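You operate a simulated robot arm through the tools that you are given. There is no shell and no other tool.

You run a simulated robot arm. Do the job below in one go: nothing can be reset, and whatever is moved stays where it is left.

## Task
Brake the turntable, seal the teal band and stand the blue stack in the gap on the dark strip.
Fine: hold seal till the amber lamp lights; free the brake again; the other two stacks, band knob and pull screw stay.

Only the result counts: the job must be done as asked and must still hold three seconds after the hand-in. Knocking over, shifting, dropping, spilling or breaking anything else fails it. Lids that push on must go on centred and level and be pressed home; caps that screw on are set level and turned clockwise until they are tight.

## Robot
A 7-joint arm with a two-finger parallel gripper, fixed in place. Base frame: the origin is on the floor under the middle of its stand, x ahead of it, y to its left, z up. Units: cm, rad, N and s.
With the tool pointing down near the work surface it reaches from about 42 to 90 cm from the base axis. Its first joint turns from -2.007 to 2.007 rad. Payload 3.91 kg.
The tool frame sits at the grasp point between the pads (the TCP): z along the fingers, y along the line on which they close. The tips reach 3 cm beyond it. Largest opening 11 cm; finger width 2, thickness 1; the body of the gripper, 4.8 by 11.2 cm, starts 5.5 cm behind the TCP.
Orientation is that of the tool frame in the base frame, as a unit quaternion [w, x, y, z]. With the fingers straight down and closing along the base's y, the tool's x points along the base's -x, its y along +y and its z along -z.

## Interface
- The arm moves only by the tool send_rows. Its argument "rows" is one flat list of numbers, 7 for each row, row after row: the shift along the tool's x, y, z in cm, then the turn, a rotation vector about the tool's x, y, z in rad, then the finger opening in cm, from 0 to 11. In form: [tx, ty, tz, rx, ry, rz, grip, tx, ty, tz, rx, ry, rz, grip, ...]. A call has 1 to 20 rows; each row shifts and turns the commanded pose from where the row before left it, along the tool's axes as they then stand. Each row takes 0.2 s and may step no farther than 5 cm and 0.15 rad from the row before; otherwise, or with a gripper value out of range, the whole call is refused. A pose out of reach is approached as far as the arm can. The call stops where the force on the tool passes 40 N (or 10 N more than at its start, if that is more) or the arm is blocked; 0.2 s more then pass. The fingers move at their own pace (about 15.3 cm/s each) and stop on an object; they squeeze with about 37 N. The grip force told is the motor's: it shows also when the fingers shut on nothing. Time passes only in rows, and 0.2 s behind the last, so rows that do not move let the fingers close. It gives the time, the measured TCP pose, the force on the tool (base axes), the opening and the grip force at its end, in the units of the frame above (readings bear some noise), with the torque about the TCP (base axes, N m) and any sound that the robot's microphone picked up.
- Cameras (640 x 400 px; columns grow to the right, rows downward): "scene" is fixed at [21.72, -63.47, 156.22]; the picture's right is [0.87, -0.50, 0.00], its down [-0.28, -0.49, -0.83] and it looks along [0.41, 0.72, -0.56] (base axes); focal length 329 px, centre (320, 200). "wrist" rides on the gripper at [7.2, 1.7, -10.3] in the tool frame; the picture's right is [-0.23, 0.97, 0.00], its down [-0.76, -0.18, -0.62] and it looks along [-0.61, -0.14, 0.78] (tool axes); focal length 222 px, centre (320, 200).
- capture(camera): a new picture of that camera. The clock stands still meanwhile.
- raise_lower(by): slides the trunk up (or, below 0, down) by that many cm; the arm rides with it, the base frame stays. It gives what a move gives, with no picture.
- pixel_to_xyz(camera, pixels): for up to 12 pixels [column, row] of the newest picture of that camera ("zoom" is the newest enlarged one), the place [x, y, z] in the base frame of the surface seen there, good to about 0.2 cm, but the place of the scene camera against the robot may be out by one fixed shift of up to 2.5 cm in any direction. The clock stands still meanwhile.
- enlarge(camera, box): a new picture of the part [left, top, right, bottom] of that camera's present view, enlarged. The clock stands still meanwhile.
- job_done(): hands the job in; it is judged then, once.

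Unless the task says otherwise, let go and move clear before handing in.

The tools are called as name(argument=value, ...) on one line, values as JSON. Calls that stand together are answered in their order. send_rows: Moves the arm, as the interface text tells. Its arguments: {"type":"object","properties":{"rows":{"type":"array","items":{"type":"number"}}},"required":["rows"]} The other tools are called the same way: raise_lower (by) moves the trunk up or down; capture (camera) takes a picture; pixel_to_xyz (camera, pixels) gives the place of the surface under pixels of a picture; enlarge (camera, box) takes an enlarged picture of a part of a camera's view; job_done () hands the job in.

At the start:

```text
clock: 0.0
eef_pos: [58.26, 32.21, 113.31]
tcp_rot: [0.0, -0.001, 1.0, 0.0]
wrist_force: [-0.7, 0.1, -0.5]
moment: [-0.01, -0.01, 0.0]
grip_width: 11.02
gripper_force: 0.0
trunk travel left (down, up): [-80.0, 19.0]
```

scene: 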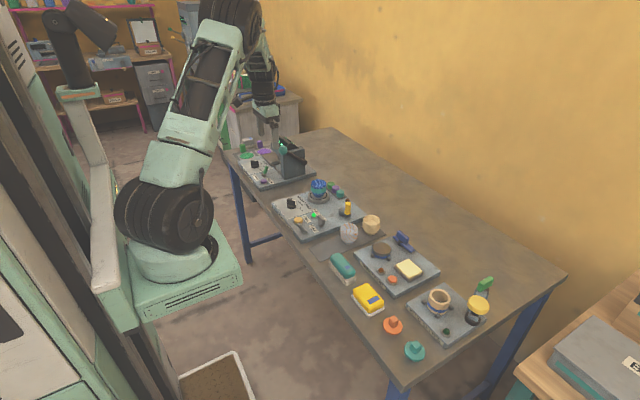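
wrist: 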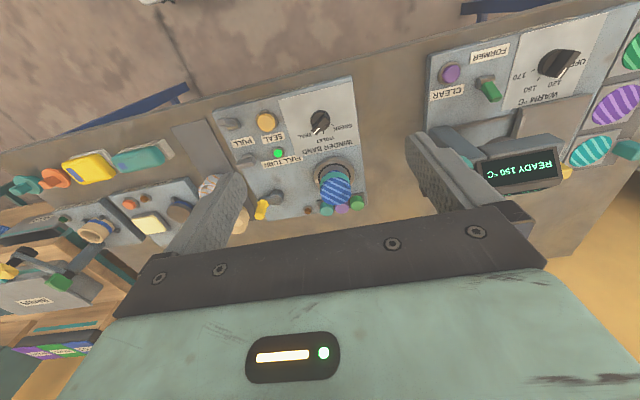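

The first pictures show a bench with several panels; the winder panel is near wrist pixel (290,150) and scene pixel (318,205). I'll enlarge both to read labels.

enlarge(camera="scene", box=[220, 120, 380, 250])

enlarge(camera="wrist", box=[200, 60, 400, 240])

enlarge(camera="wrist", box=[400, 10, 640, 200])

enlarge(camera="scene", box=[320, 200, 520, 370])

```text
3.08 times, centred on (300, 185) of scene
```

zoom: 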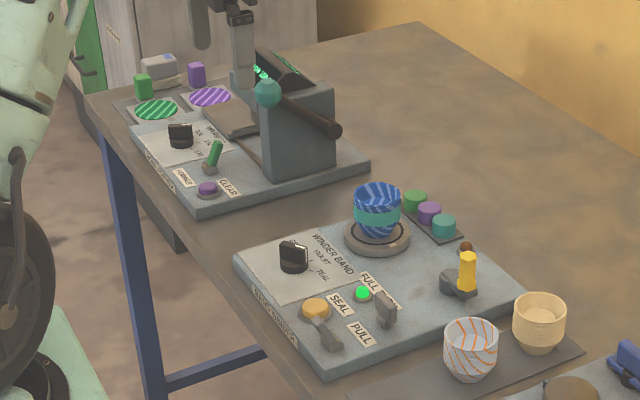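

```text
2.22 times, centred on (300, 150) of wrist
```

zoom: 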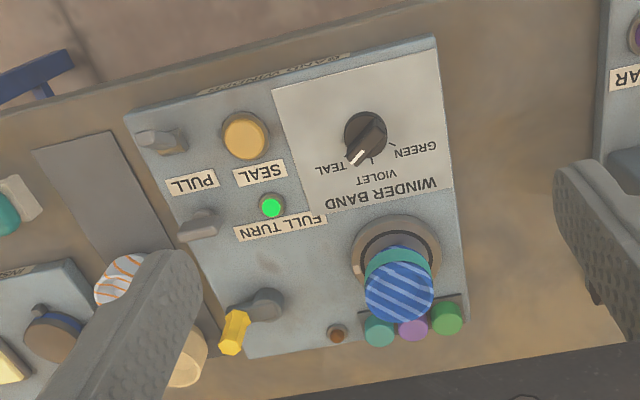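

```text
2.11 times, centred on (520, 105) of wrist
```

zoom: 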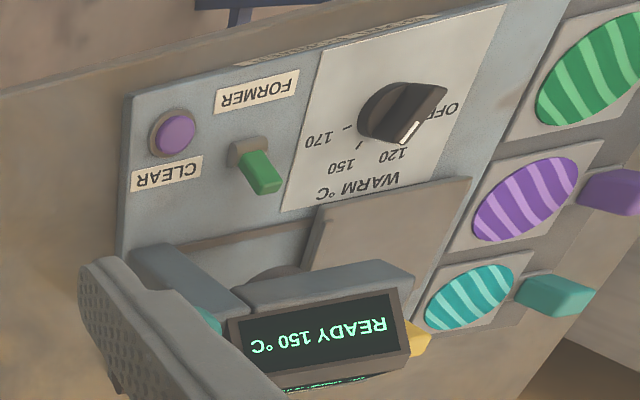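

```text
2.35 times, centred on (420, 285) of scene
```

zoom: 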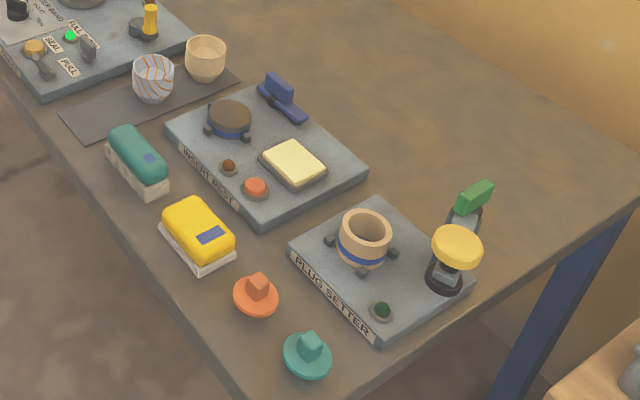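

The winder panel is seen with a yellow lever, amber SEAL button, PULL screw, and green "FULL TURN" lamp lit. I'll take a fresh wrist picture and measure the main places.

capture(camera="wrist")

pixel_to_xyz(camera="wrist", pixels=[[266, 121], [320, 120], [335, 192], [278, 153], [262, 208], [277, 197], [228, 125], [246, 161], [316, 209], [190, 125], [340, 240], [300, 200]])

```text
taken
```

wrist: 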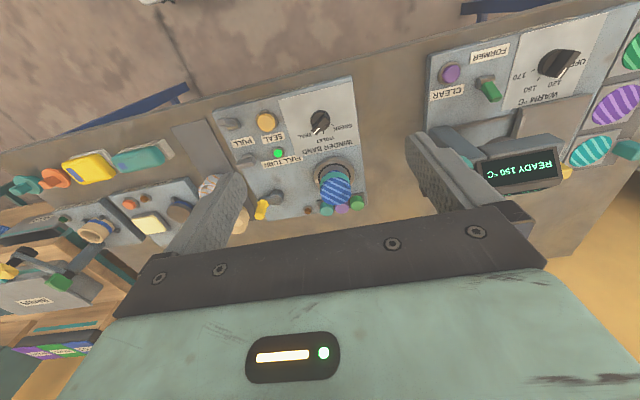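

```text
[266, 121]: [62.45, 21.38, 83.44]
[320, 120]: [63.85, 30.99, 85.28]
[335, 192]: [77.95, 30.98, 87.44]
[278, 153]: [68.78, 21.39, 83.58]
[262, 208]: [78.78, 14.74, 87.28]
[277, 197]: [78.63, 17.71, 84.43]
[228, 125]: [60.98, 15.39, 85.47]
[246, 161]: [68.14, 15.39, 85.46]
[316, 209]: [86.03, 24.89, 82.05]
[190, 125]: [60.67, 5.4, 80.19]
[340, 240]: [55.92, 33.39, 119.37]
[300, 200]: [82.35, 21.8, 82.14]
```

The wrist points put the bench at about z 80.2 and the panel top at about z 82, with the stack near (78, 31). I'll move to the right and lower for a closer look at the lever and strip.

send_rows(rows=[0, -4, 1, 0, 0, 0, 11, 0, -4, 2, 0, 0, 0, 11, 0, -4, 2, 0, 0, 0, 11, 0, -4, 2, 0, 0, 0, 11, 0, -2, 1, 0, 0, 0, 11, 0, 0, 0, 0, 0, 0, 11])

capture(camera="wrist")

capture(camera="scene")

```text
clock: 1.4
eef_pos: [58.37, 14.11, 105.3]
tcp_rot: [0.0, -0.001, 1.0, 0.0]
wrist_force: [-0.1, -0.4, 0.1]
moment: [0.04, 0.0, -0.03]
grip_width: 11.02
gripper_force: 0.0
trunk travel left (down, up): [-80.0, 19.0]
```

```text
taken
```

wrist: 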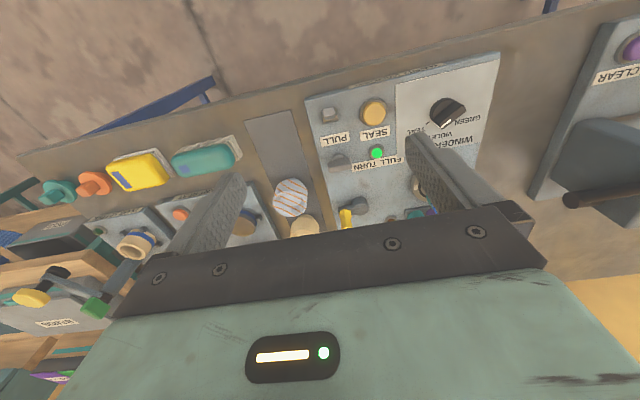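

```text
taken
```

scene: 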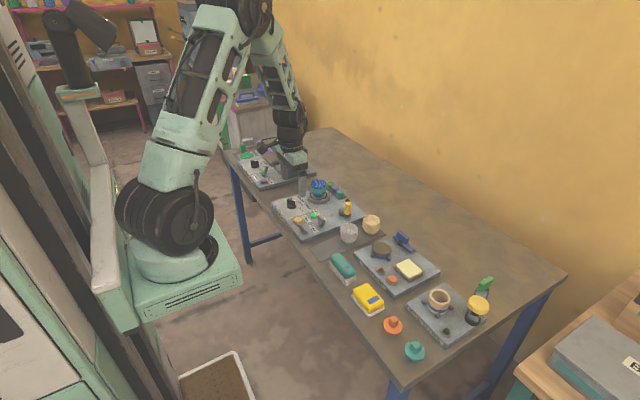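

The gripper hides the far part of the panel (around pixel 350,210). I'll pull back toward the base for a clearer view of it.

send_rows(rows=[4, 2, 0, 0, 0, 0, 11, 4, 2, 0, 0, 0, 0, 11, 4, 2, 0, 0, 0, 0, 11, 2, 0, 2, 0, 0, 0, 11, 0, 0, 0, 0, 0, 0, 11])

capture(camera="wrist")

enlarge(camera="wrist", box=[220, 40, 480, 220])

```text
clock: 2.6
eef_pos: [44.29, 20.11, 103.36]
tcp_rot: [0.0, -0.001, 1.0, 0.0]
wrist_force: [-0.6, 0.1, -0.7]
moment: [0.04, 0.0, 0.02]
grip_width: 10.99
gripper_force: 0.1
trunk travel left (down, up): [-80.0, 19.0]
```

```text
taken
```

wrist: 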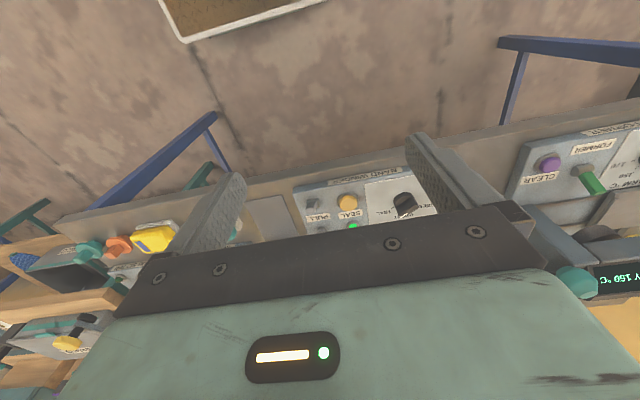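

```text
2.22 times, centred on (350, 130) of wrist
```

zoom: 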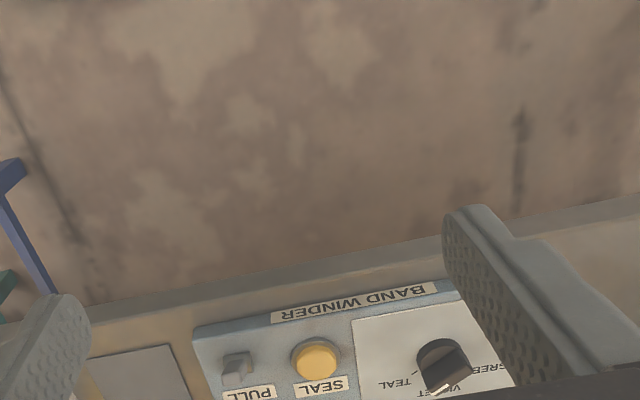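

Row 200 is about where the TCP axis lies, so I need to be farther out to see the far half. I'll move out over the panel at a safe height.

send_rows(rows=[-5, 0, -1, 0, 0, 0, 11, -5, 0, -1, 0, 0, 0, 11, -5, 0, -1, 0, 0, 0, 11, -5, 0, -1, 0, 0, 0, 11, -4, 0, 0, 0, 0, 0, 11, 0, 0, 0, 0, 0, 0, 11])

capture(camera="wrist")

enlarge(camera="wrist", box=[220, 40, 480, 220])

```text
refused: row 1 steps farther than a row can; nothing moved
```

```text
taken
```

wrist: 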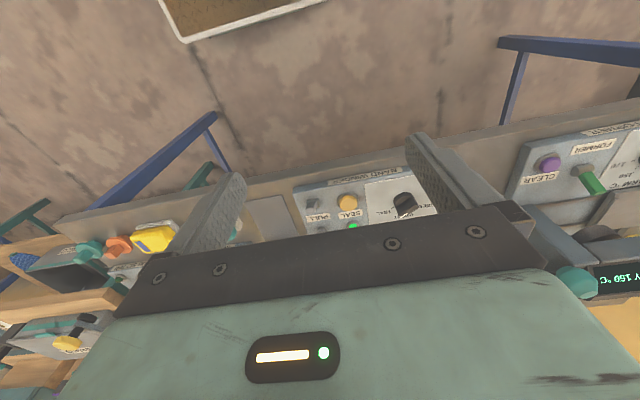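

```text
2.22 times, centred on (350, 130) of wrist
```

zoom: 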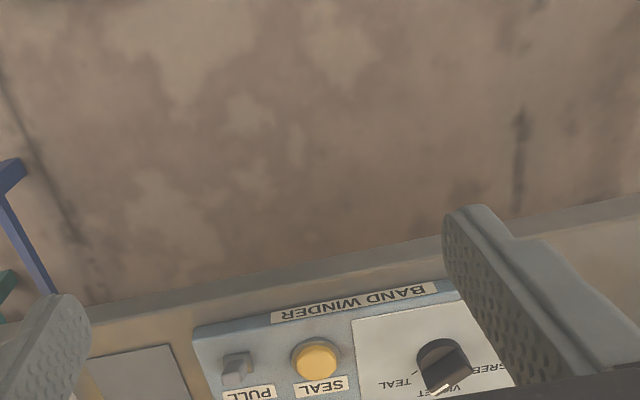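

The call was refused because the step was over 5 cm. I'll repeat it with smaller steps.

send_rows(rows=[-4.5, 0, -1, 0, 0, 0, 11, -4.5, 0, -1, 0, 0, 0, 11, -4.5, 0, -1, 0, 0, 0, 11, -4.5, 0, -1, 0, 0, 0, 11, -4.5, 0, 0, 0, 0, 0, 11, 0, 0, 0, 0, 0, 0, 11])

capture(camera="wrist")

enlarge(camera="wrist", box=[220, 40, 480, 220])

```text
clock: 4.0
eef_pos: [67.04, 20.19, 107.53]
tcp_rot: [-0.001, 0.0, 1.0, 0.0]
wrist_force: [-0.7, 0.1, -0.4]
moment: [0.0, -0.01, -0.01]
grip_width: 10.98
gripper_force: 0.1
trunk travel left (down, up): [-80.0, 19.0]
```

```text
taken
```

wrist: 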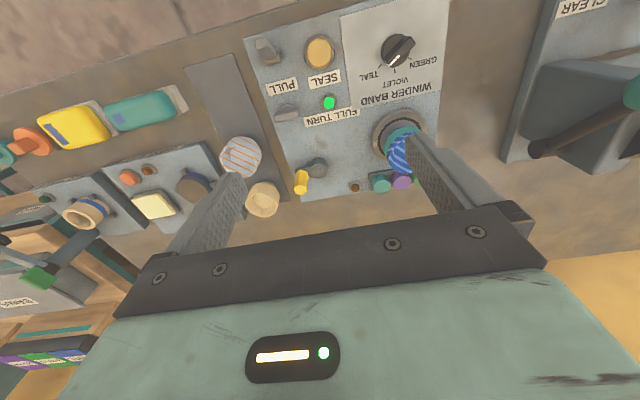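

```text
2.22 times, centred on (350, 130) of wrist
```

zoom: 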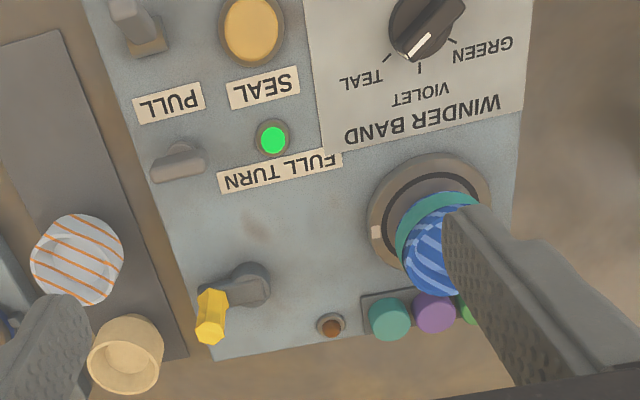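

The yellow lever (zoom 210,315) with a grey base, the two grey wing pieces (zoom 140,30 and 180,165), and an unlit brownish lamp (zoom 330,325) can be seen. I'll go lower and enlarge these to understand them.

send_rows(rows=[0, -2, 4, 0, 0, 0, 11, 0, -2, 4, 0, 0, 0, 11, 0, 0, 0, 0, 0, 0, 11])

enlarge(camera="wrist", box=[240, 0, 400, 110])

enlarge(camera="wrist", box=[240, 100, 400, 210])

capture(camera="wrist")

```text
clock: 4.8
eef_pos: [67.01, 16.1, 99.45]
tcp_rot: [0.0, -0.001, 1.0, 0.0]
wrist_force: [-0.5, 0.2, -0.2]
moment: [0.0, 0.01, 0.01]
grip_width: 10.99
gripper_force: 0.0
trunk travel left (down, up): [-80.0, 19.0]
```

```text
3.64 times, centred on (320, 55) of wrist
```

zoom: 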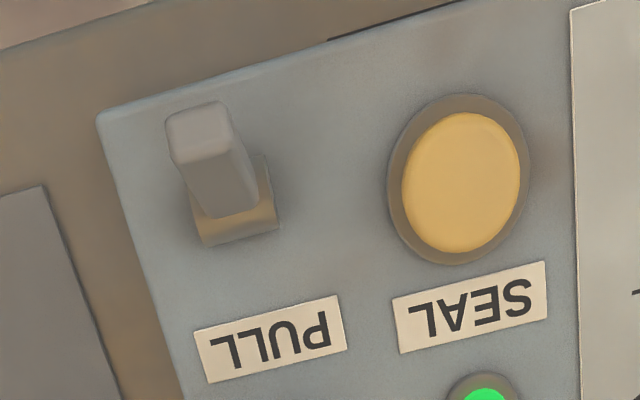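

```text
3.64 times, centred on (320, 155) of wrist
```

zoom: 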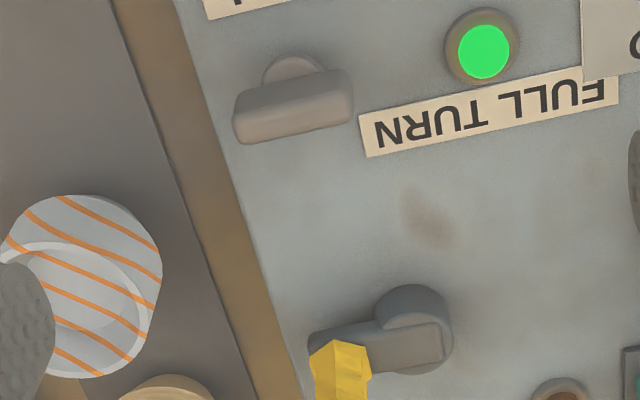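

```text
taken
```

wrist: 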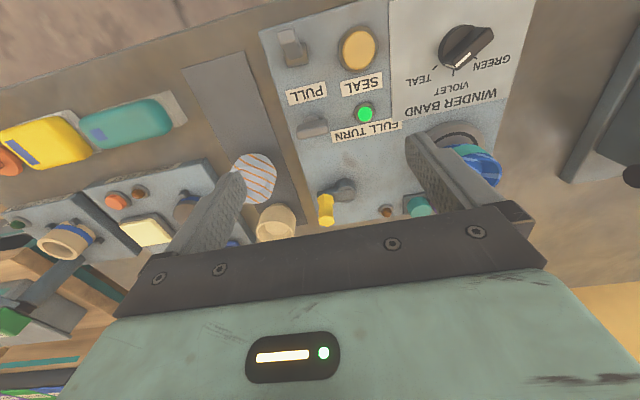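

The crank-like yellow handle, the wing screw (312,128) and a small tilted lever (292,45) by PULL are visible. I'll measure them and look at the same spots through the scene camera.

pixel_to_xyz(camera="wrist", pixels=[[289, 35], [297, 50], [299, 60], [312, 130], [312, 117], [326, 198], [326, 220], [343, 188], [325, 190], [358, 48], [386, 211], [365, 112]])

enlarge(camera="scene", box=[270, 185, 340, 240])

enlarge(camera="scene", box=[300, 170, 390, 245])

```text
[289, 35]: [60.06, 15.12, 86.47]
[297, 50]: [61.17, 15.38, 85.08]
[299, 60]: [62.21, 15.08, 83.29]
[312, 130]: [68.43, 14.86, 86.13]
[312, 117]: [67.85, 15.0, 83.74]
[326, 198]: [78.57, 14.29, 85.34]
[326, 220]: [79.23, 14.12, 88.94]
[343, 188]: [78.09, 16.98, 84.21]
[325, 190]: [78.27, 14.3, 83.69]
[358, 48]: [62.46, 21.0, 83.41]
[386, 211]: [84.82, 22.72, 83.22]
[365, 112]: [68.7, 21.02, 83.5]
```

```text
7.27 times, centred on (305, 212) of scene
```

zoom: 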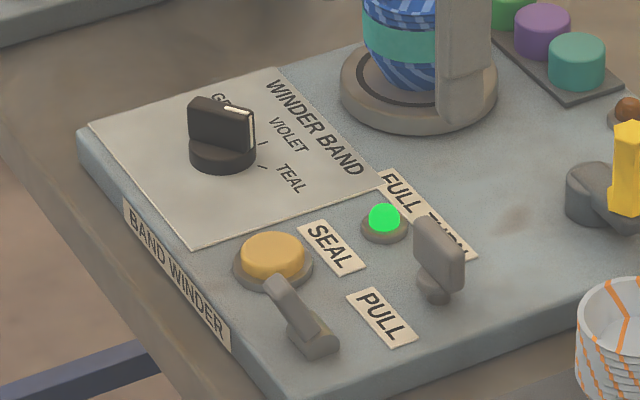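

```text
5.33 times, centred on (345, 208) of scene
```

zoom: 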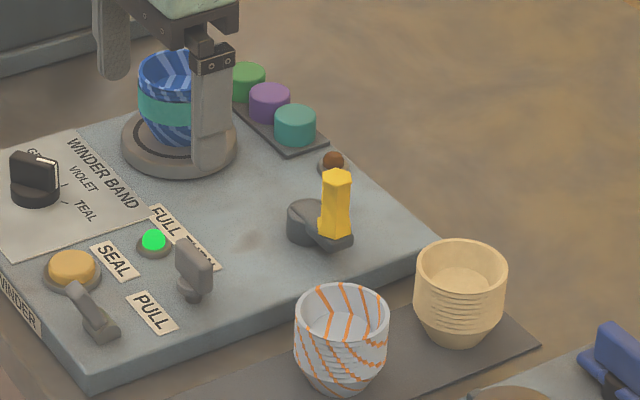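

The scene zoom shows a yellow crank on a hub (530,200 in the second zoom), a wing screw beside PULL, and a tilted grey tumbler lever at zoom (300,320) in the first. I'll enlarge these much more to tell which is the brake.

enlarge(camera="scene", box=[294, 214, 324, 234])

enlarge(camera="wrist", box=[270, 10, 330, 80])

enlarge(camera="scene", box=[330, 195, 362, 222])

enlarge(camera="wrist", box=[305, 170, 365, 230])

```text
16.00 times, centred on (309, 224) of scene
```

zoom: 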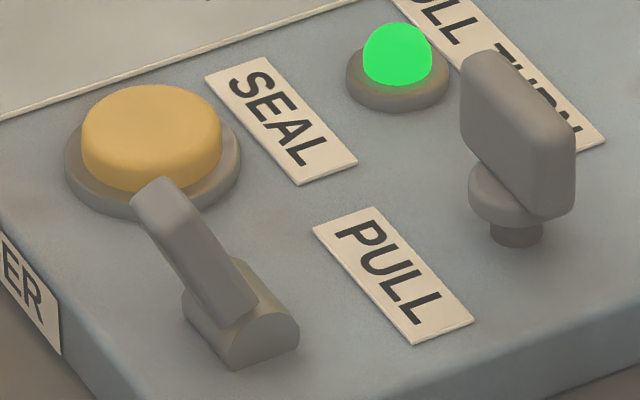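

```text
5.71 times, centred on (300, 45) of wrist
```

zoom: 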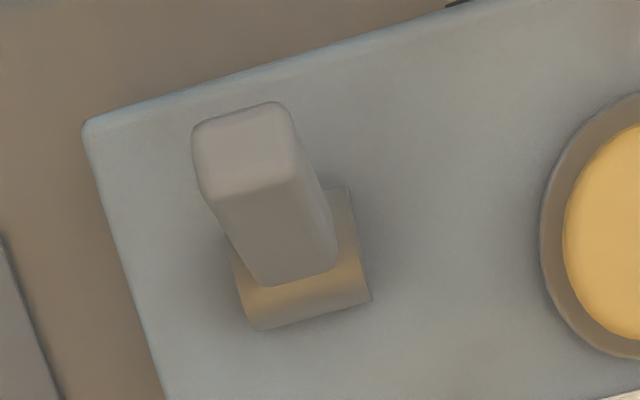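

```text
14.81 times, centred on (346, 208) of scene
```

zoom: 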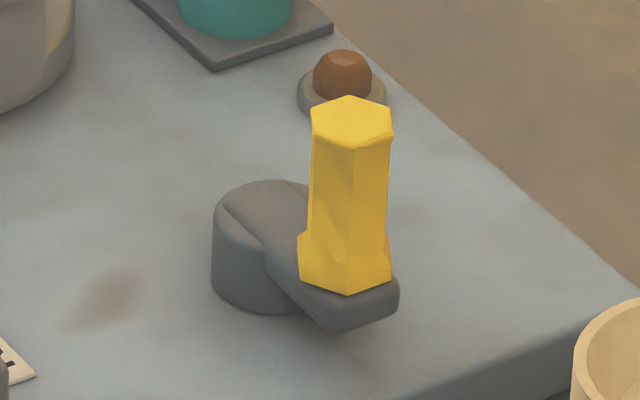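

```text
6.67 times, centred on (335, 200) of wrist
```

zoom: 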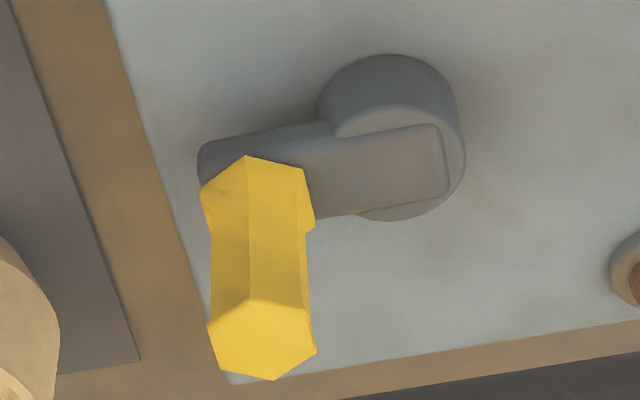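

The yellow part is clearly a crank (hub, arm, hex grip), while the grey tumbler at (60–62, 15.2) leans toward −x, so I take the tumbler as the turntable brake. Next I measure the strip, the two stacks on it and the blue stack.

capture(camera="wrist")

pixel_to_xyz(camera="wrist", pixels=[[187, 70], [241, 57], [303, 205], [225, 130], [215, 75], [254, 158], [235, 172], [274, 172], [272, 196], [255, 202], [276, 210], [292, 222]])

enlarge(camera="wrist", box=[170, 40, 330, 240])

enlarge(camera="scene", box=[305, 205, 395, 275])

```text
taken
```

wrist: 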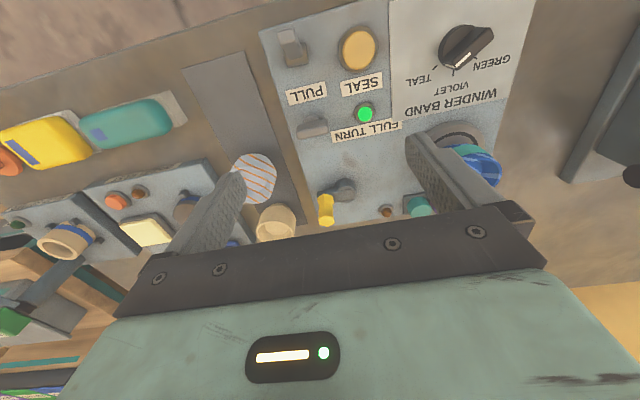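

```text
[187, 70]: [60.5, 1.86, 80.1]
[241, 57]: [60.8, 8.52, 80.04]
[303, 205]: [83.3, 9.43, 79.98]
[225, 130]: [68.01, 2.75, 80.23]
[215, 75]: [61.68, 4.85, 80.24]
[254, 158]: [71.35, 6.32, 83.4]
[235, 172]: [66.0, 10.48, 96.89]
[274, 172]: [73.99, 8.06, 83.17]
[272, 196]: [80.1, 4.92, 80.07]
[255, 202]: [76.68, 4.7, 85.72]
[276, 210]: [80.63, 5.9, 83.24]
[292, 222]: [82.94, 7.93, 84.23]
```

```text
2.00 times, centred on (250, 140) of wrist
```

zoom: 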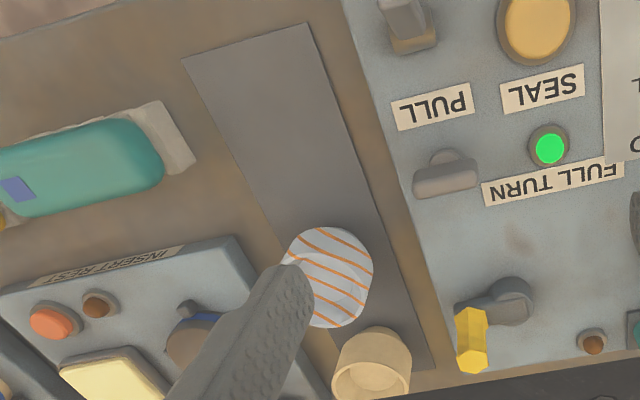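

```text
5.71 times, centred on (350, 240) of scene
```

zoom: 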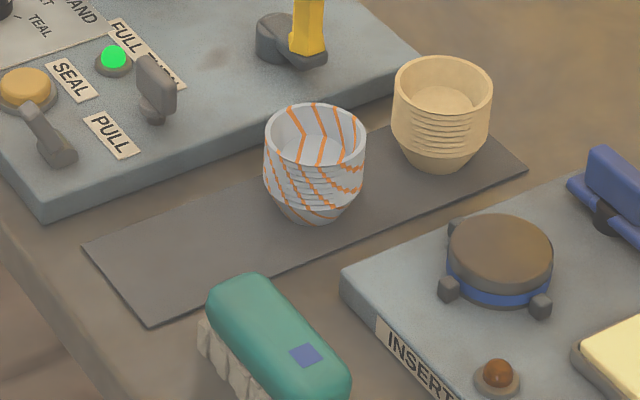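

The strip runs from about x 60.5 to 84 near y 5.5, holding the orange/white stack near x 72.5 and the cream stack near x 80.5, so the gap is near x 64.5. Now I measure the tumbler precisely.

enlarge(camera="wrist", box=[270, 10, 330, 80])

pixel_to_xyz(camera="zoom", pixels=[[205, 150], [290, 130], [240, 110], [245, 150], [255, 185], [240, 240], [325, 230], [280, 240], [295, 275], [300, 300], [245, 300], [365, 280]])

```text
5.71 times, centred on (300, 45) of wrist
```

zoom: 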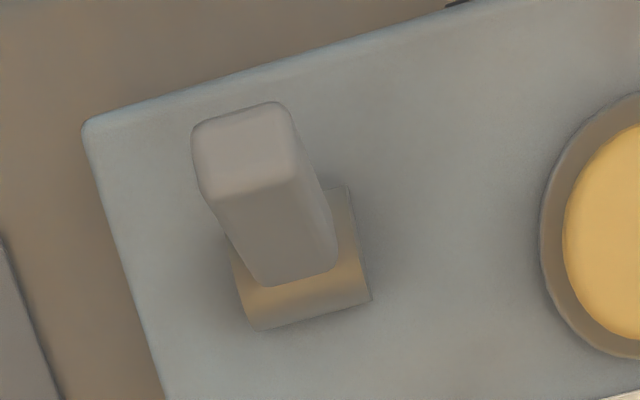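

```text
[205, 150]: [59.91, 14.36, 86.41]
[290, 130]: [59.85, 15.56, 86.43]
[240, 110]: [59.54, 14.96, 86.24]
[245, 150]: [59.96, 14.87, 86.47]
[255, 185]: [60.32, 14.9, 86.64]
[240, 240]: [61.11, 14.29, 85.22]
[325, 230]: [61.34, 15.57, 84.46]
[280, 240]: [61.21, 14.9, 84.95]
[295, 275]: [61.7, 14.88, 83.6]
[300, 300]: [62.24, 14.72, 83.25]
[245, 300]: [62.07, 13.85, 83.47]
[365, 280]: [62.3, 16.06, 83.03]
```

The tumbler lever is centred at y ≈ 14.95, its top end near (59.85, 86.4), pivoting about (61.5, 82.5), 1.4 cm wide. I'll move over it with the fingers at 4 cm opening and stop above it.

send_rows(rows=[3.3, -0.6, 0, 0, 0, 0, 4, 3.3, -0.55, 0, 0, 0, 0, 4, 0, 0, 4, 0, 0, 0, 4, 0, 0, 4, 0, 0, 0, 4, 0, 0, 0, 0, 0, 0, 4])

capture(camera="wrist")

enlarge(camera="wrist", box=[240, 110, 400, 220])

enlarge(camera="scene", box=[270, 180, 350, 240])

```text
clock: 6.0
eef_pos: [60.26, 15.08, 91.45]
tcp_rot: [0.001, 0.0, 1.0, 0.0]
wrist_force: [-0.5, 1.1, -0.4]
moment: [-0.01, 0.02, 0.0]
grip_width: 4.0
gripper_force: 0.0
trunk travel left (down, up): [-80.0, 19.0]
```

```text
taken
```

wrist: 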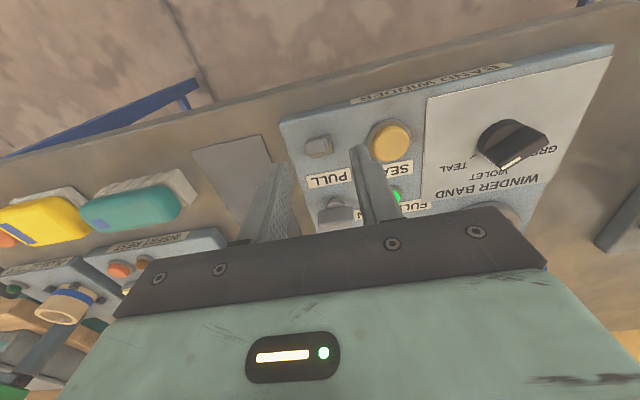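

```text
3.64 times, centred on (320, 165) of wrist
```

zoom: 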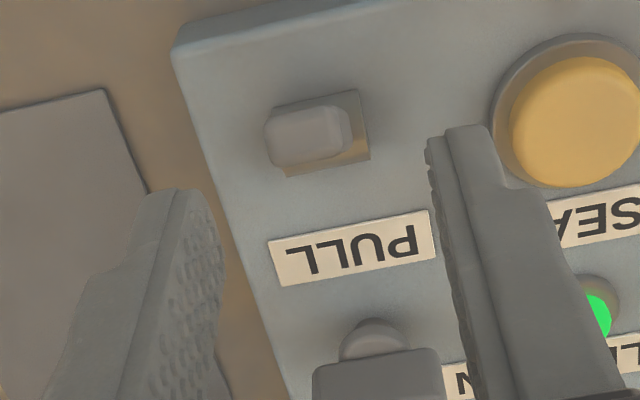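

```text
6.67 times, centred on (310, 210) of scene
```

zoom: 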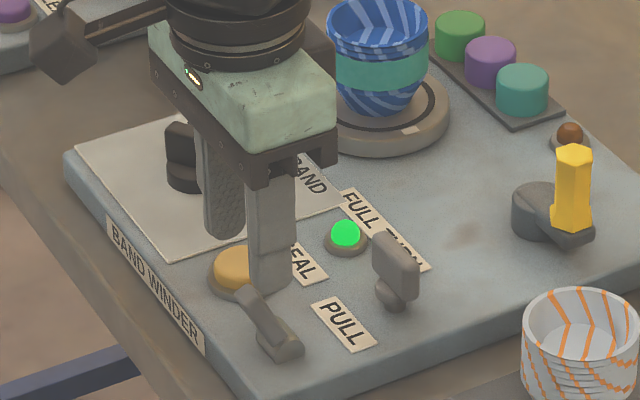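

The lever sits between the two finger tips (zoom 310,135 between 200 and 450). I'll descend 4.2 cm and close on its sides.

send_rows(rows=[0, -0.05, 2, 0, 0, 0, 4, 0, -0.05, 1.5, 0, 0, 0, 4, 0, 0, 0.7, 0, 0, 0, 4, 0, 0, 0, 0, 0, 0, 4])

capture(camera="wrist")

enlarge(camera="wrist", box=[260, 130, 400, 220])

enlarge(camera="scene", box=[280, 200, 330, 240])

```text
clock: 7.0
eef_pos: [60.33, 14.8, 87.2]
tcp_rot: [0.0, 0.0, 1.0, 0.0]
wrist_force: [0.7, 0.6, -0.5]
moment: [0.01, -0.02, 0.04]
grip_width: 3.99
gripper_force: 0.0
trunk travel left (down, up): [-80.0, 19.0]
```

```text
taken
```

wrist: 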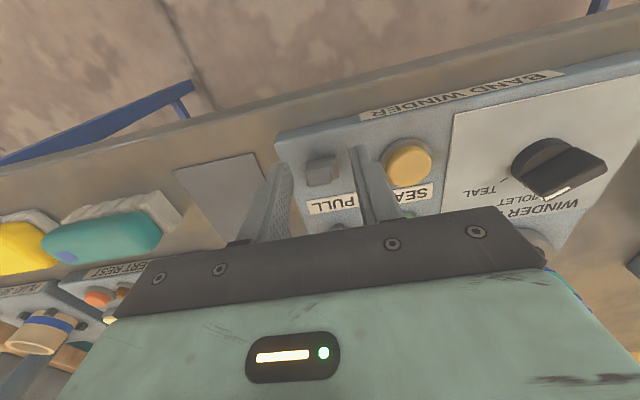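

```text
4.44 times, centred on (330, 175) of wrist
```

zoom: 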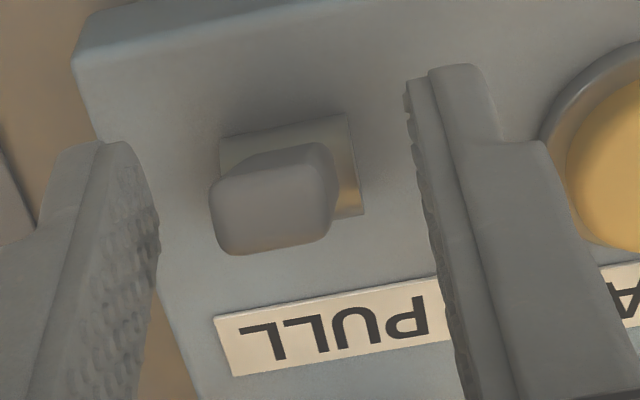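

```text
10.00 times, centred on (305, 220) of scene
```

zoom: 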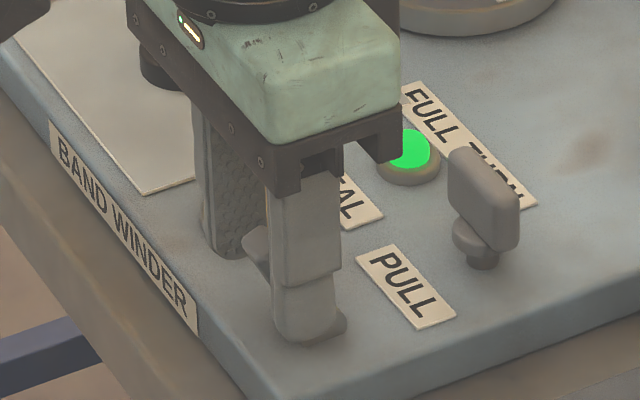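

The lever is centred between the pads (zoom column 275 both for lever and TCP). I'll close on it.

send_rows(rows=[0, 0, 0, 0, 0, 0, 2, 0, 0, 0, 0, 0, 0, 1, 0, 0, 0, 0, 0, 0, 1])

```text
clock: 7.8
eef_pos: [60.31, 14.8, 87.2]
tcp_rot: [0.0, -0.001, 1.0, 0.0]
wrist_force: [0.5, -1.6, -0.7]
moment: [0.11, -0.01, -0.05]
grip_width: 1.59
gripper_force: 45.3
trunk travel left (down, up): [-80.0, 19.0]
```

The fingers hold the lever at 1.59 cm. I'll swing it along its arc toward +x.

send_rows(rows=[-0.4, 0, -0.12, 0, 0, 0, 1, -0.4, 0, -0.08, 0, 0, 0, 1, -0.4, 0, -0.03, 0, 0, 0, 1, -0.4, 0, 0.03, 0, 0, 0, 1, -0.4, 0, 0.08, 0, 0, 0, 1, -0.4, 0, 0.12, 0, 0, 0, 1])

enlarge(camera="scene", box=[280, 200, 330, 240])

enlarge(camera="wrist", box=[260, 130, 400, 220])

```text
clock: 9.2
eef_pos: [62.39, 14.85, 87.41]
tcp_rot: [-0.001, -0.001, 1.0, -0.002]
wrist_force: [-9.3, -9.0, 27.7]
moment: [0.41, 0.6, 0.14]
grip_width: 1.57
gripper_force: 45.5
trunk travel left (down, up): [-80.0, 19.0]
stopped in row 6: the force on the tool passed its limit at 75 N (the readings are from after the stop); the commanded pose is now the measured one
```

```text
10.00 times, centred on (305, 220) of scene
```

zoom: 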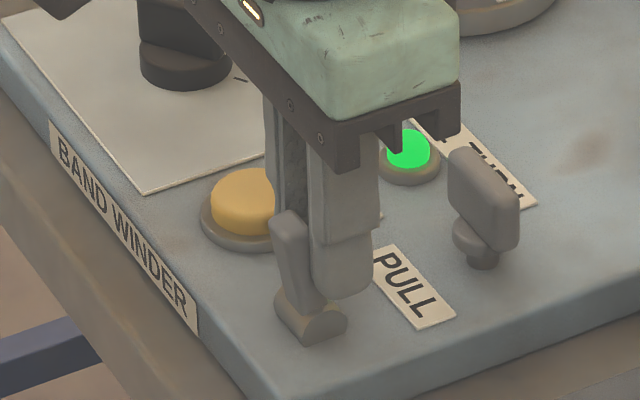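

```text
4.44 times, centred on (330, 175) of wrist
```

zoom: 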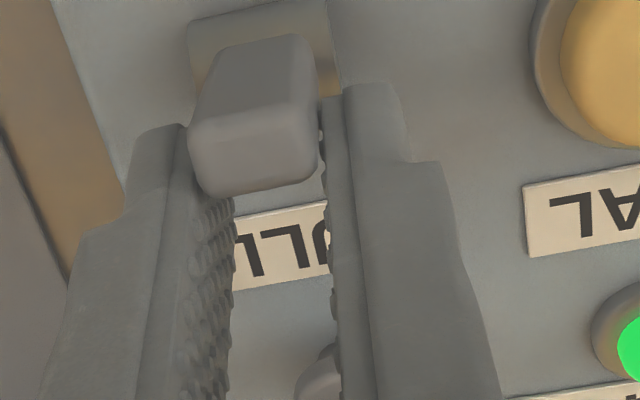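

The move stopped with force on the tool (75 N peak), and the lever now looks nearly upright. I'll measure how far it moved and look at the lamps before going on.

capture(camera="wrist")

pixel_to_xyz(camera="zoom", pixels=[[250, 150], [260, 100], [260, 60], [250, 180], [225, 40], [320, 60]])

enlarge(camera="scene", box=[294, 214, 324, 234])

```text
taken
```

wrist: 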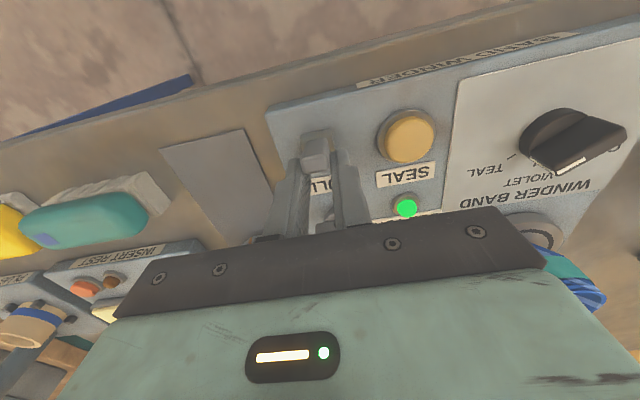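

```text
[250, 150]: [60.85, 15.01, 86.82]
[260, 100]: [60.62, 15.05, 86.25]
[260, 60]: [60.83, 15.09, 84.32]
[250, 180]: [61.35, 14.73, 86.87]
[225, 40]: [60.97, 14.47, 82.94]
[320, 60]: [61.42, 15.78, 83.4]
```

```text
16.00 times, centred on (309, 224) of scene
```

zoom: 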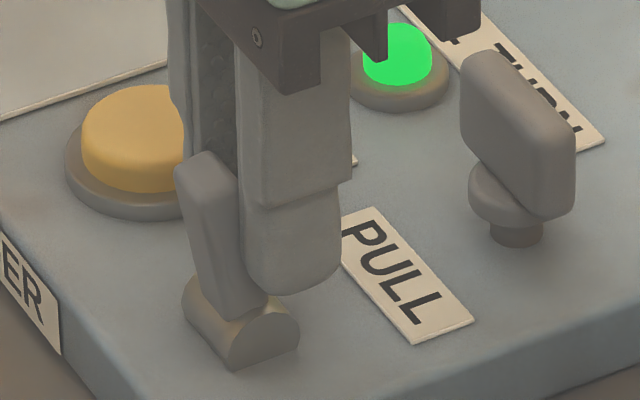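

The lever has turned from about −24° to about −6° and then the pads slipped. I'll let go, rise, and see whether it stays, then push it squarely from the −x side.

send_rows(rows=[0, 0, 0, 0, 0, 0, 4, 0, 0, 0, 0, 0, 0, 4, 0, 0, -3, 0, 0, 0, 4, 0, 0, -2, 0, 0, 0, 4, 0, 0, 0, 0, 0, 0, 4])

enlarge(camera="scene", box=[280, 200, 330, 240])

enlarge(camera="wrist", box=[250, 90, 410, 220])

```text
clock: 10.4
eef_pos: [62.61, 14.79, 92.29]
tcp_rot: [-0.001, -0.001, 1.0, -0.001]
wrist_force: [0.5, 0.6, -0.3]
moment: [0.0, 0.0, -0.01]
grip_width: 3.98
gripper_force: 0.0
trunk travel left (down, up): [-80.0, 19.0]
```

```text
10.00 times, centred on (305, 220) of scene
```

zoom: 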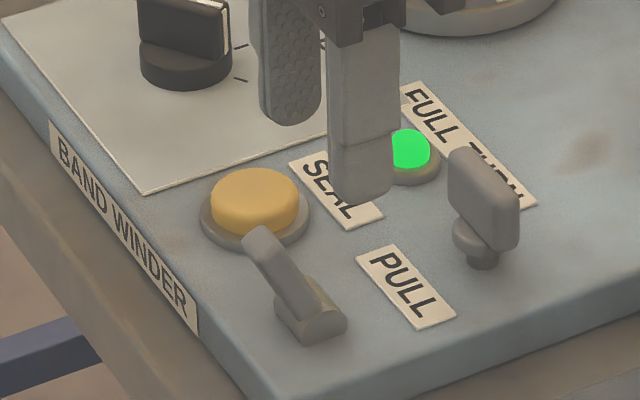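

```text
3.08 times, centred on (330, 155) of wrist
```

zoom: 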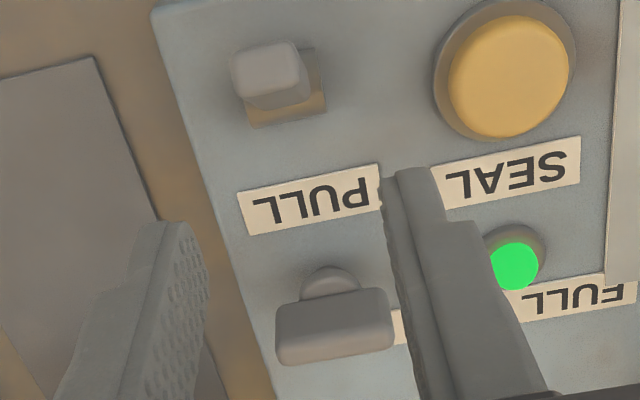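

The lever sprang back to −24° (zoom 270,250), so it is a snap toggle that must pass its centre. I'll close the fingers, go down on its −x side, and push toward +x.

send_rows(rows=[2.6, 0.07, 0, 0, 0, 0, 0, 2.6, 0.07, 0, 0, 0, 0, 0, 0, 0, 2.5, 0, 0, 0, 0, 0, 0, 2.2, 0, 0, 0, 0, 0, 0, 0, 0, 0, 0, 0])

enlarge(camera="scene", box=[280, 200, 330, 240])

enlarge(camera="wrist", box=[250, 110, 410, 220])

```text
clock: 11.6
eef_pos: [57.46, 14.98, 87.5]
tcp_rot: [-0.001, 0.0, 1.0, -0.001]
wrist_force: [-0.6, 0.0, 0.7]
moment: [0.04, 0.03, -0.02]
grip_width: 0.0
gripper_force: 37.6
trunk travel left (down, up): [-80.0, 19.0]
```

```text
10.00 times, centred on (305, 220) of scene
```

zoom: 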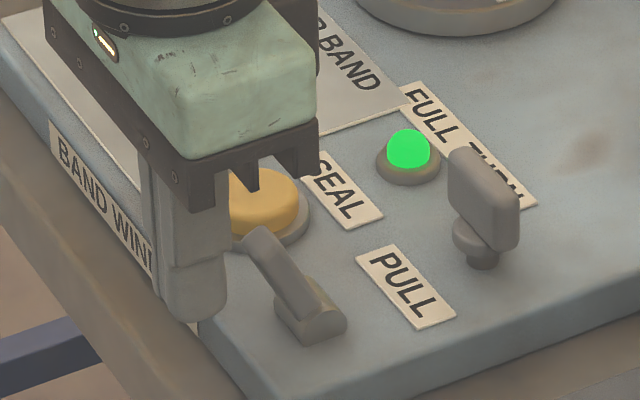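

```text
3.64 times, centred on (330, 165) of wrist
```

zoom: 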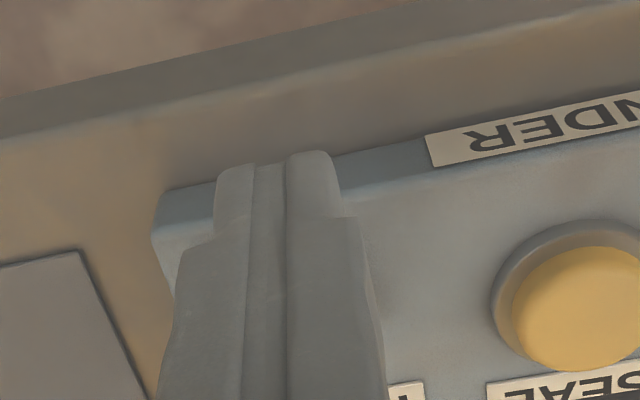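

The closed fingers stand just behind the lever. I'll push toward +x in small steps.

send_rows(rows=[-0.4, 0, 0, 0, 0, 0, 0, -0.4, 0, 0, 0, 0, 0, 0, -0.4, 0, 0, 0, 0, 0, 0, -0.4, 0, 0, 0, 0, 0, 0, -0.4, 0, 0, 0, 0, 0, 0, -0.4, 0, 0, 0, 0, 0, 0, -0.4, 0, 0, 0, 0, 0, 0, -0.3, 0, 0, 0, 0, 0, 0, 0, 0, 0, 0, 0, 0, 0])

enlarge(camera="scene", box=[280, 200, 330, 240])

```text
clock: 13.6
eef_pos: [60.37, 15.21, 87.44]
tcp_rot: [-0.001, -0.001, 1.0, -0.001]
wrist_force: [-0.1, 1.0, 0.4]
moment: [-0.01, 0.01, -0.04]
grip_width: 0.03
gripper_force: 36.7
trunk travel left (down, up): [-80.0, 19.0]
heard: click
```

```text
10.00 times, centred on (305, 220) of scene
```

zoom: 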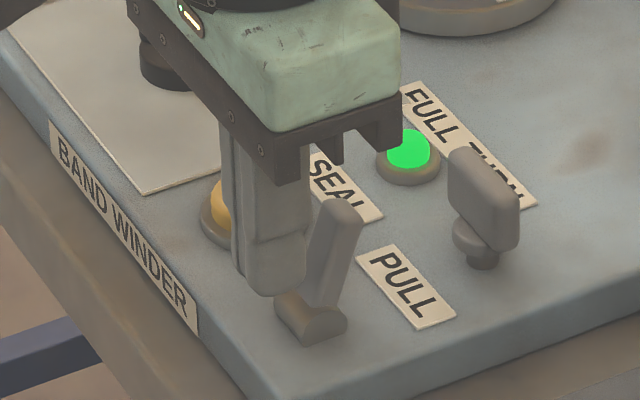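

A click was heard and the lever now leans to +x (zoom 335,250); the brake is on. I'll back off, rise and go over the SEAL button at about (62.5, 20.9).

send_rows(rows=[0.8, 0, 0, 0, 0, 0, 0, 0, 0, -4, 0, 0, 0, 0, -1.5, 2.8, 0, 0, 0, 0, 0, -1.5, 2.9, 0, 0, 0, 0, 0, 0, 0, 2.5, 0, 0, 0, 0, 0, 0, 0, 0, 0, 0, 0])

capture(camera="wrist")

enlarge(camera="wrist", box=[250, 100, 410, 220])

enlarge(camera="scene", box=[270, 185, 360, 245])

```text
clock: 15.0
eef_pos: [62.5, 20.82, 88.98]
tcp_rot: [-0.001, -0.001, 1.0, 0.0]
wrist_force: [-0.2, -0.2, -0.8]
moment: [0.0, 0.02, -0.02]
grip_width: 0.0
gripper_force: 37.0
trunk travel left (down, up): [-80.0, 19.0]
```

```text
taken
```

wrist: 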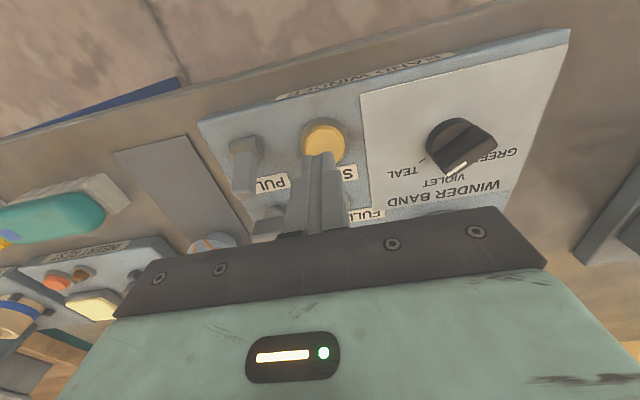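

```text
3.33 times, centred on (330, 160) of wrist
```

zoom: 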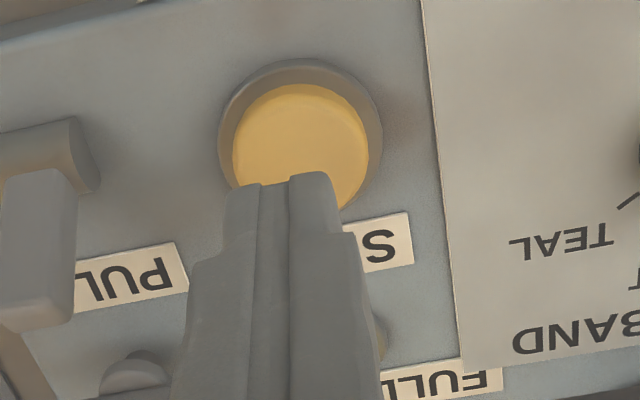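

```text
6.67 times, centred on (315, 215) of scene
```

zoom: 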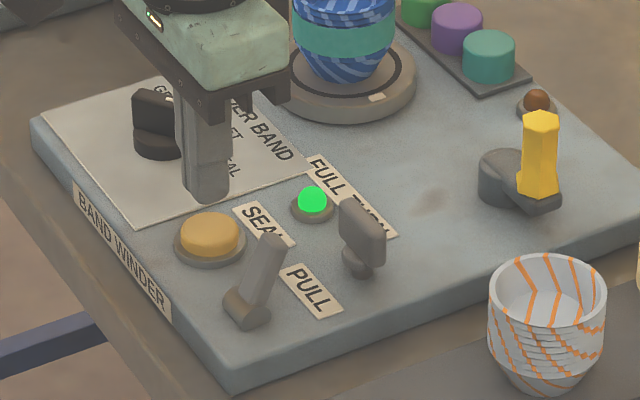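

The finger tips hover close to the button; I'll check the button centre from the wrist picture around pixel (323,138).

pixel_to_xyz(camera="wrist", pixels=[[324, 135], [324, 142], [305, 140], [343, 142], [322, 126], [310, 148]])

```text
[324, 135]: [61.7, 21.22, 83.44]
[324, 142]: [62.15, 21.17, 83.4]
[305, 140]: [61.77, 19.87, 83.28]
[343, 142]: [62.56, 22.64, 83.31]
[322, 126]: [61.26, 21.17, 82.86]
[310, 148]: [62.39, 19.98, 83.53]
```

The button centre is about (62.4, 21.2) with its top at z 83.4. I'll shift 0.35 cm and lower to just above it.

send_rows(rows=[0, 0.35, 0, 0, 0, 0, 0, 0, 0, 1.2, 0, 0, 0, 0, 0, 0, 1.1, 0, 0, 0, 0, 0, 0, 0, 0, 0, 0, 0])

```text
clock: 16.0
eef_pos: [62.68, 20.96, 86.82]
tcp_rot: [-0.002, -0.001, 1.0, -0.001]
wrist_force: [-0.8, 0.4, -0.6]
moment: [0.07, 0.02, -0.02]
grip_width: 0.0
gripper_force: 36.7
trunk travel left (down, up): [-80.0, 19.0]
```

I'm about 0.4 cm above the button. I'll press down in small steps, then hold.

send_rows(rows=[0, 0, 0.2, 0, 0, 0, 0, 0, 0, 0.2, 0, 0, 0, 0, 0, 0, 0.15, 0, 0, 0, 0, 0, 0, 0.15, 0, 0, 0, 0, 0, 0, 0, 0, 0, 0, 0])

enlarge(camera="scene", box=[270, 185, 360, 245])

```text
clock: 17.2
eef_pos: [62.55, 21.14, 86.02]
tcp_rot: [0.0, 0.0, 1.0, -0.001]
wrist_force: [0.1, -4.3, 9.8]
moment: [-0.14, -0.04, -0.03]
grip_width: 0.0
gripper_force: 37.0
trunk travel left (down, up): [-80.0, 19.0]
heard: click
```

```text
6.67 times, centred on (315, 215) of scene
```

zoom: 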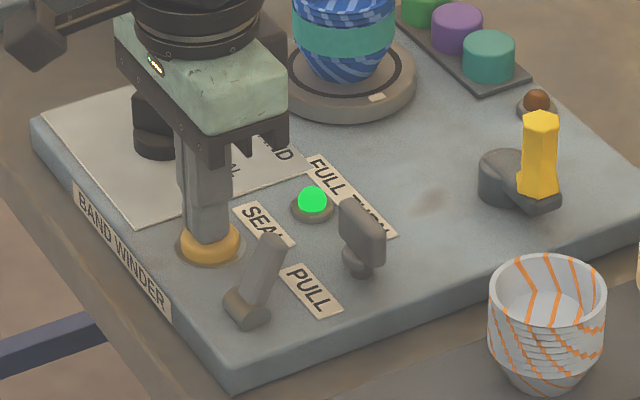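

A click was heard and the button is down at about 10 N; the amber lamp (zoom 536,102) is still dark. I'll hold and watch.

send_rows(rows=[0, 0, 0.08, 0, 0, 0, 0, 0, 0, 0, 0, 0, 0, 0, 0, 0, 0, 0, 0, 0, 0, 0, 0, 0, 0, 0, 0, 0, 0, 0, 0, 0, 0, 0, 0])

enlarge(camera="scene", box=[270, 185, 360, 245])

```text
clock: 18.4
eef_pos: [62.71, 21.13, 86.01]
tcp_rot: [0.0, 0.0, 1.0, -0.001]
wrist_force: [1.8, -9.8, 28.5]
moment: [-0.27, -0.04, 0.01]
grip_width: 0.01
gripper_force: 37.2
trunk travel left (down, up): [-80.0, 19.0]
```

```text
6.67 times, centred on (315, 215) of scene
```

zoom: 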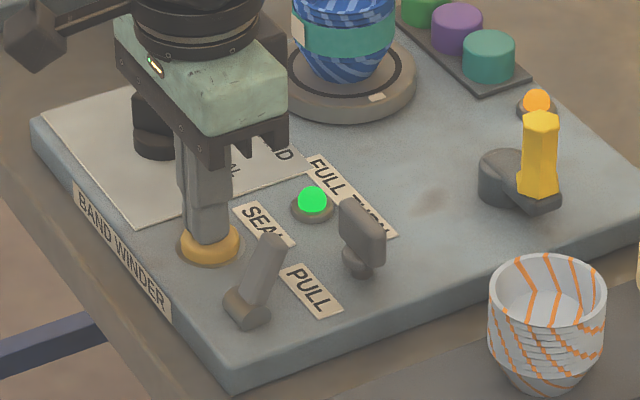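

The amber lamp is now lit (zoom 536,102). I'll release the button by rising straight up.

send_rows(rows=[0, 0, -1, 0, 0, 0, 0, 0, 0, -3, 0, 0, 0, 0, 0, 0, -4, 0, 0, 0, 0, 0, 0, 0, 0, 0, 0, 0])

enlarge(camera="scene", box=[270, 175, 360, 245])

capture(camera="wrist")

```text
clock: 19.4
eef_pos: [62.53, 21.05, 93.83]
tcp_rot: [-0.002, -0.001, 1.0, -0.002]
wrist_force: [-0.3, -0.2, 0.1]
moment: [0.02, 0.0, -0.01]
grip_width: 0.0
gripper_force: 36.9
trunk travel left (down, up): [-80.0, 19.0]
```

```text
5.71 times, centred on (315, 210) of scene
```

zoom: 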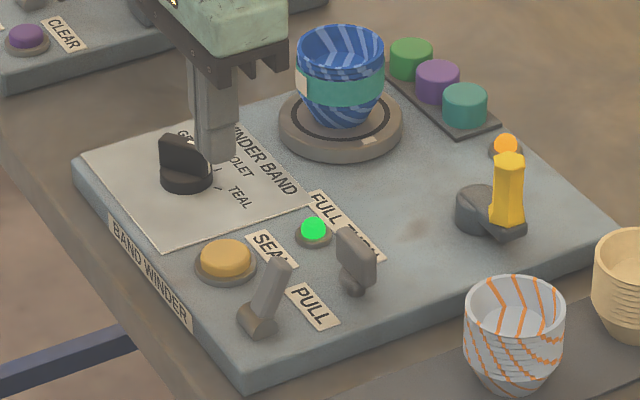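

```text
taken
```

wrist: 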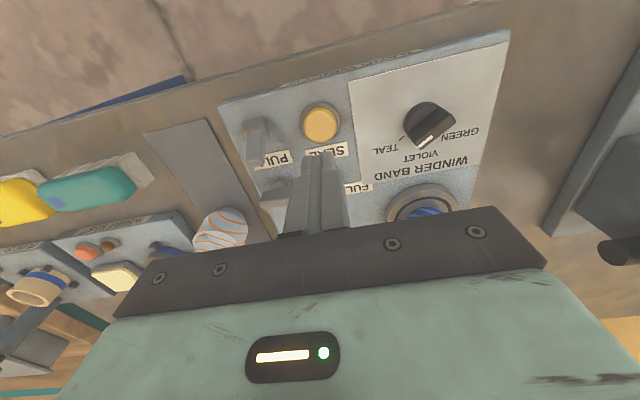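

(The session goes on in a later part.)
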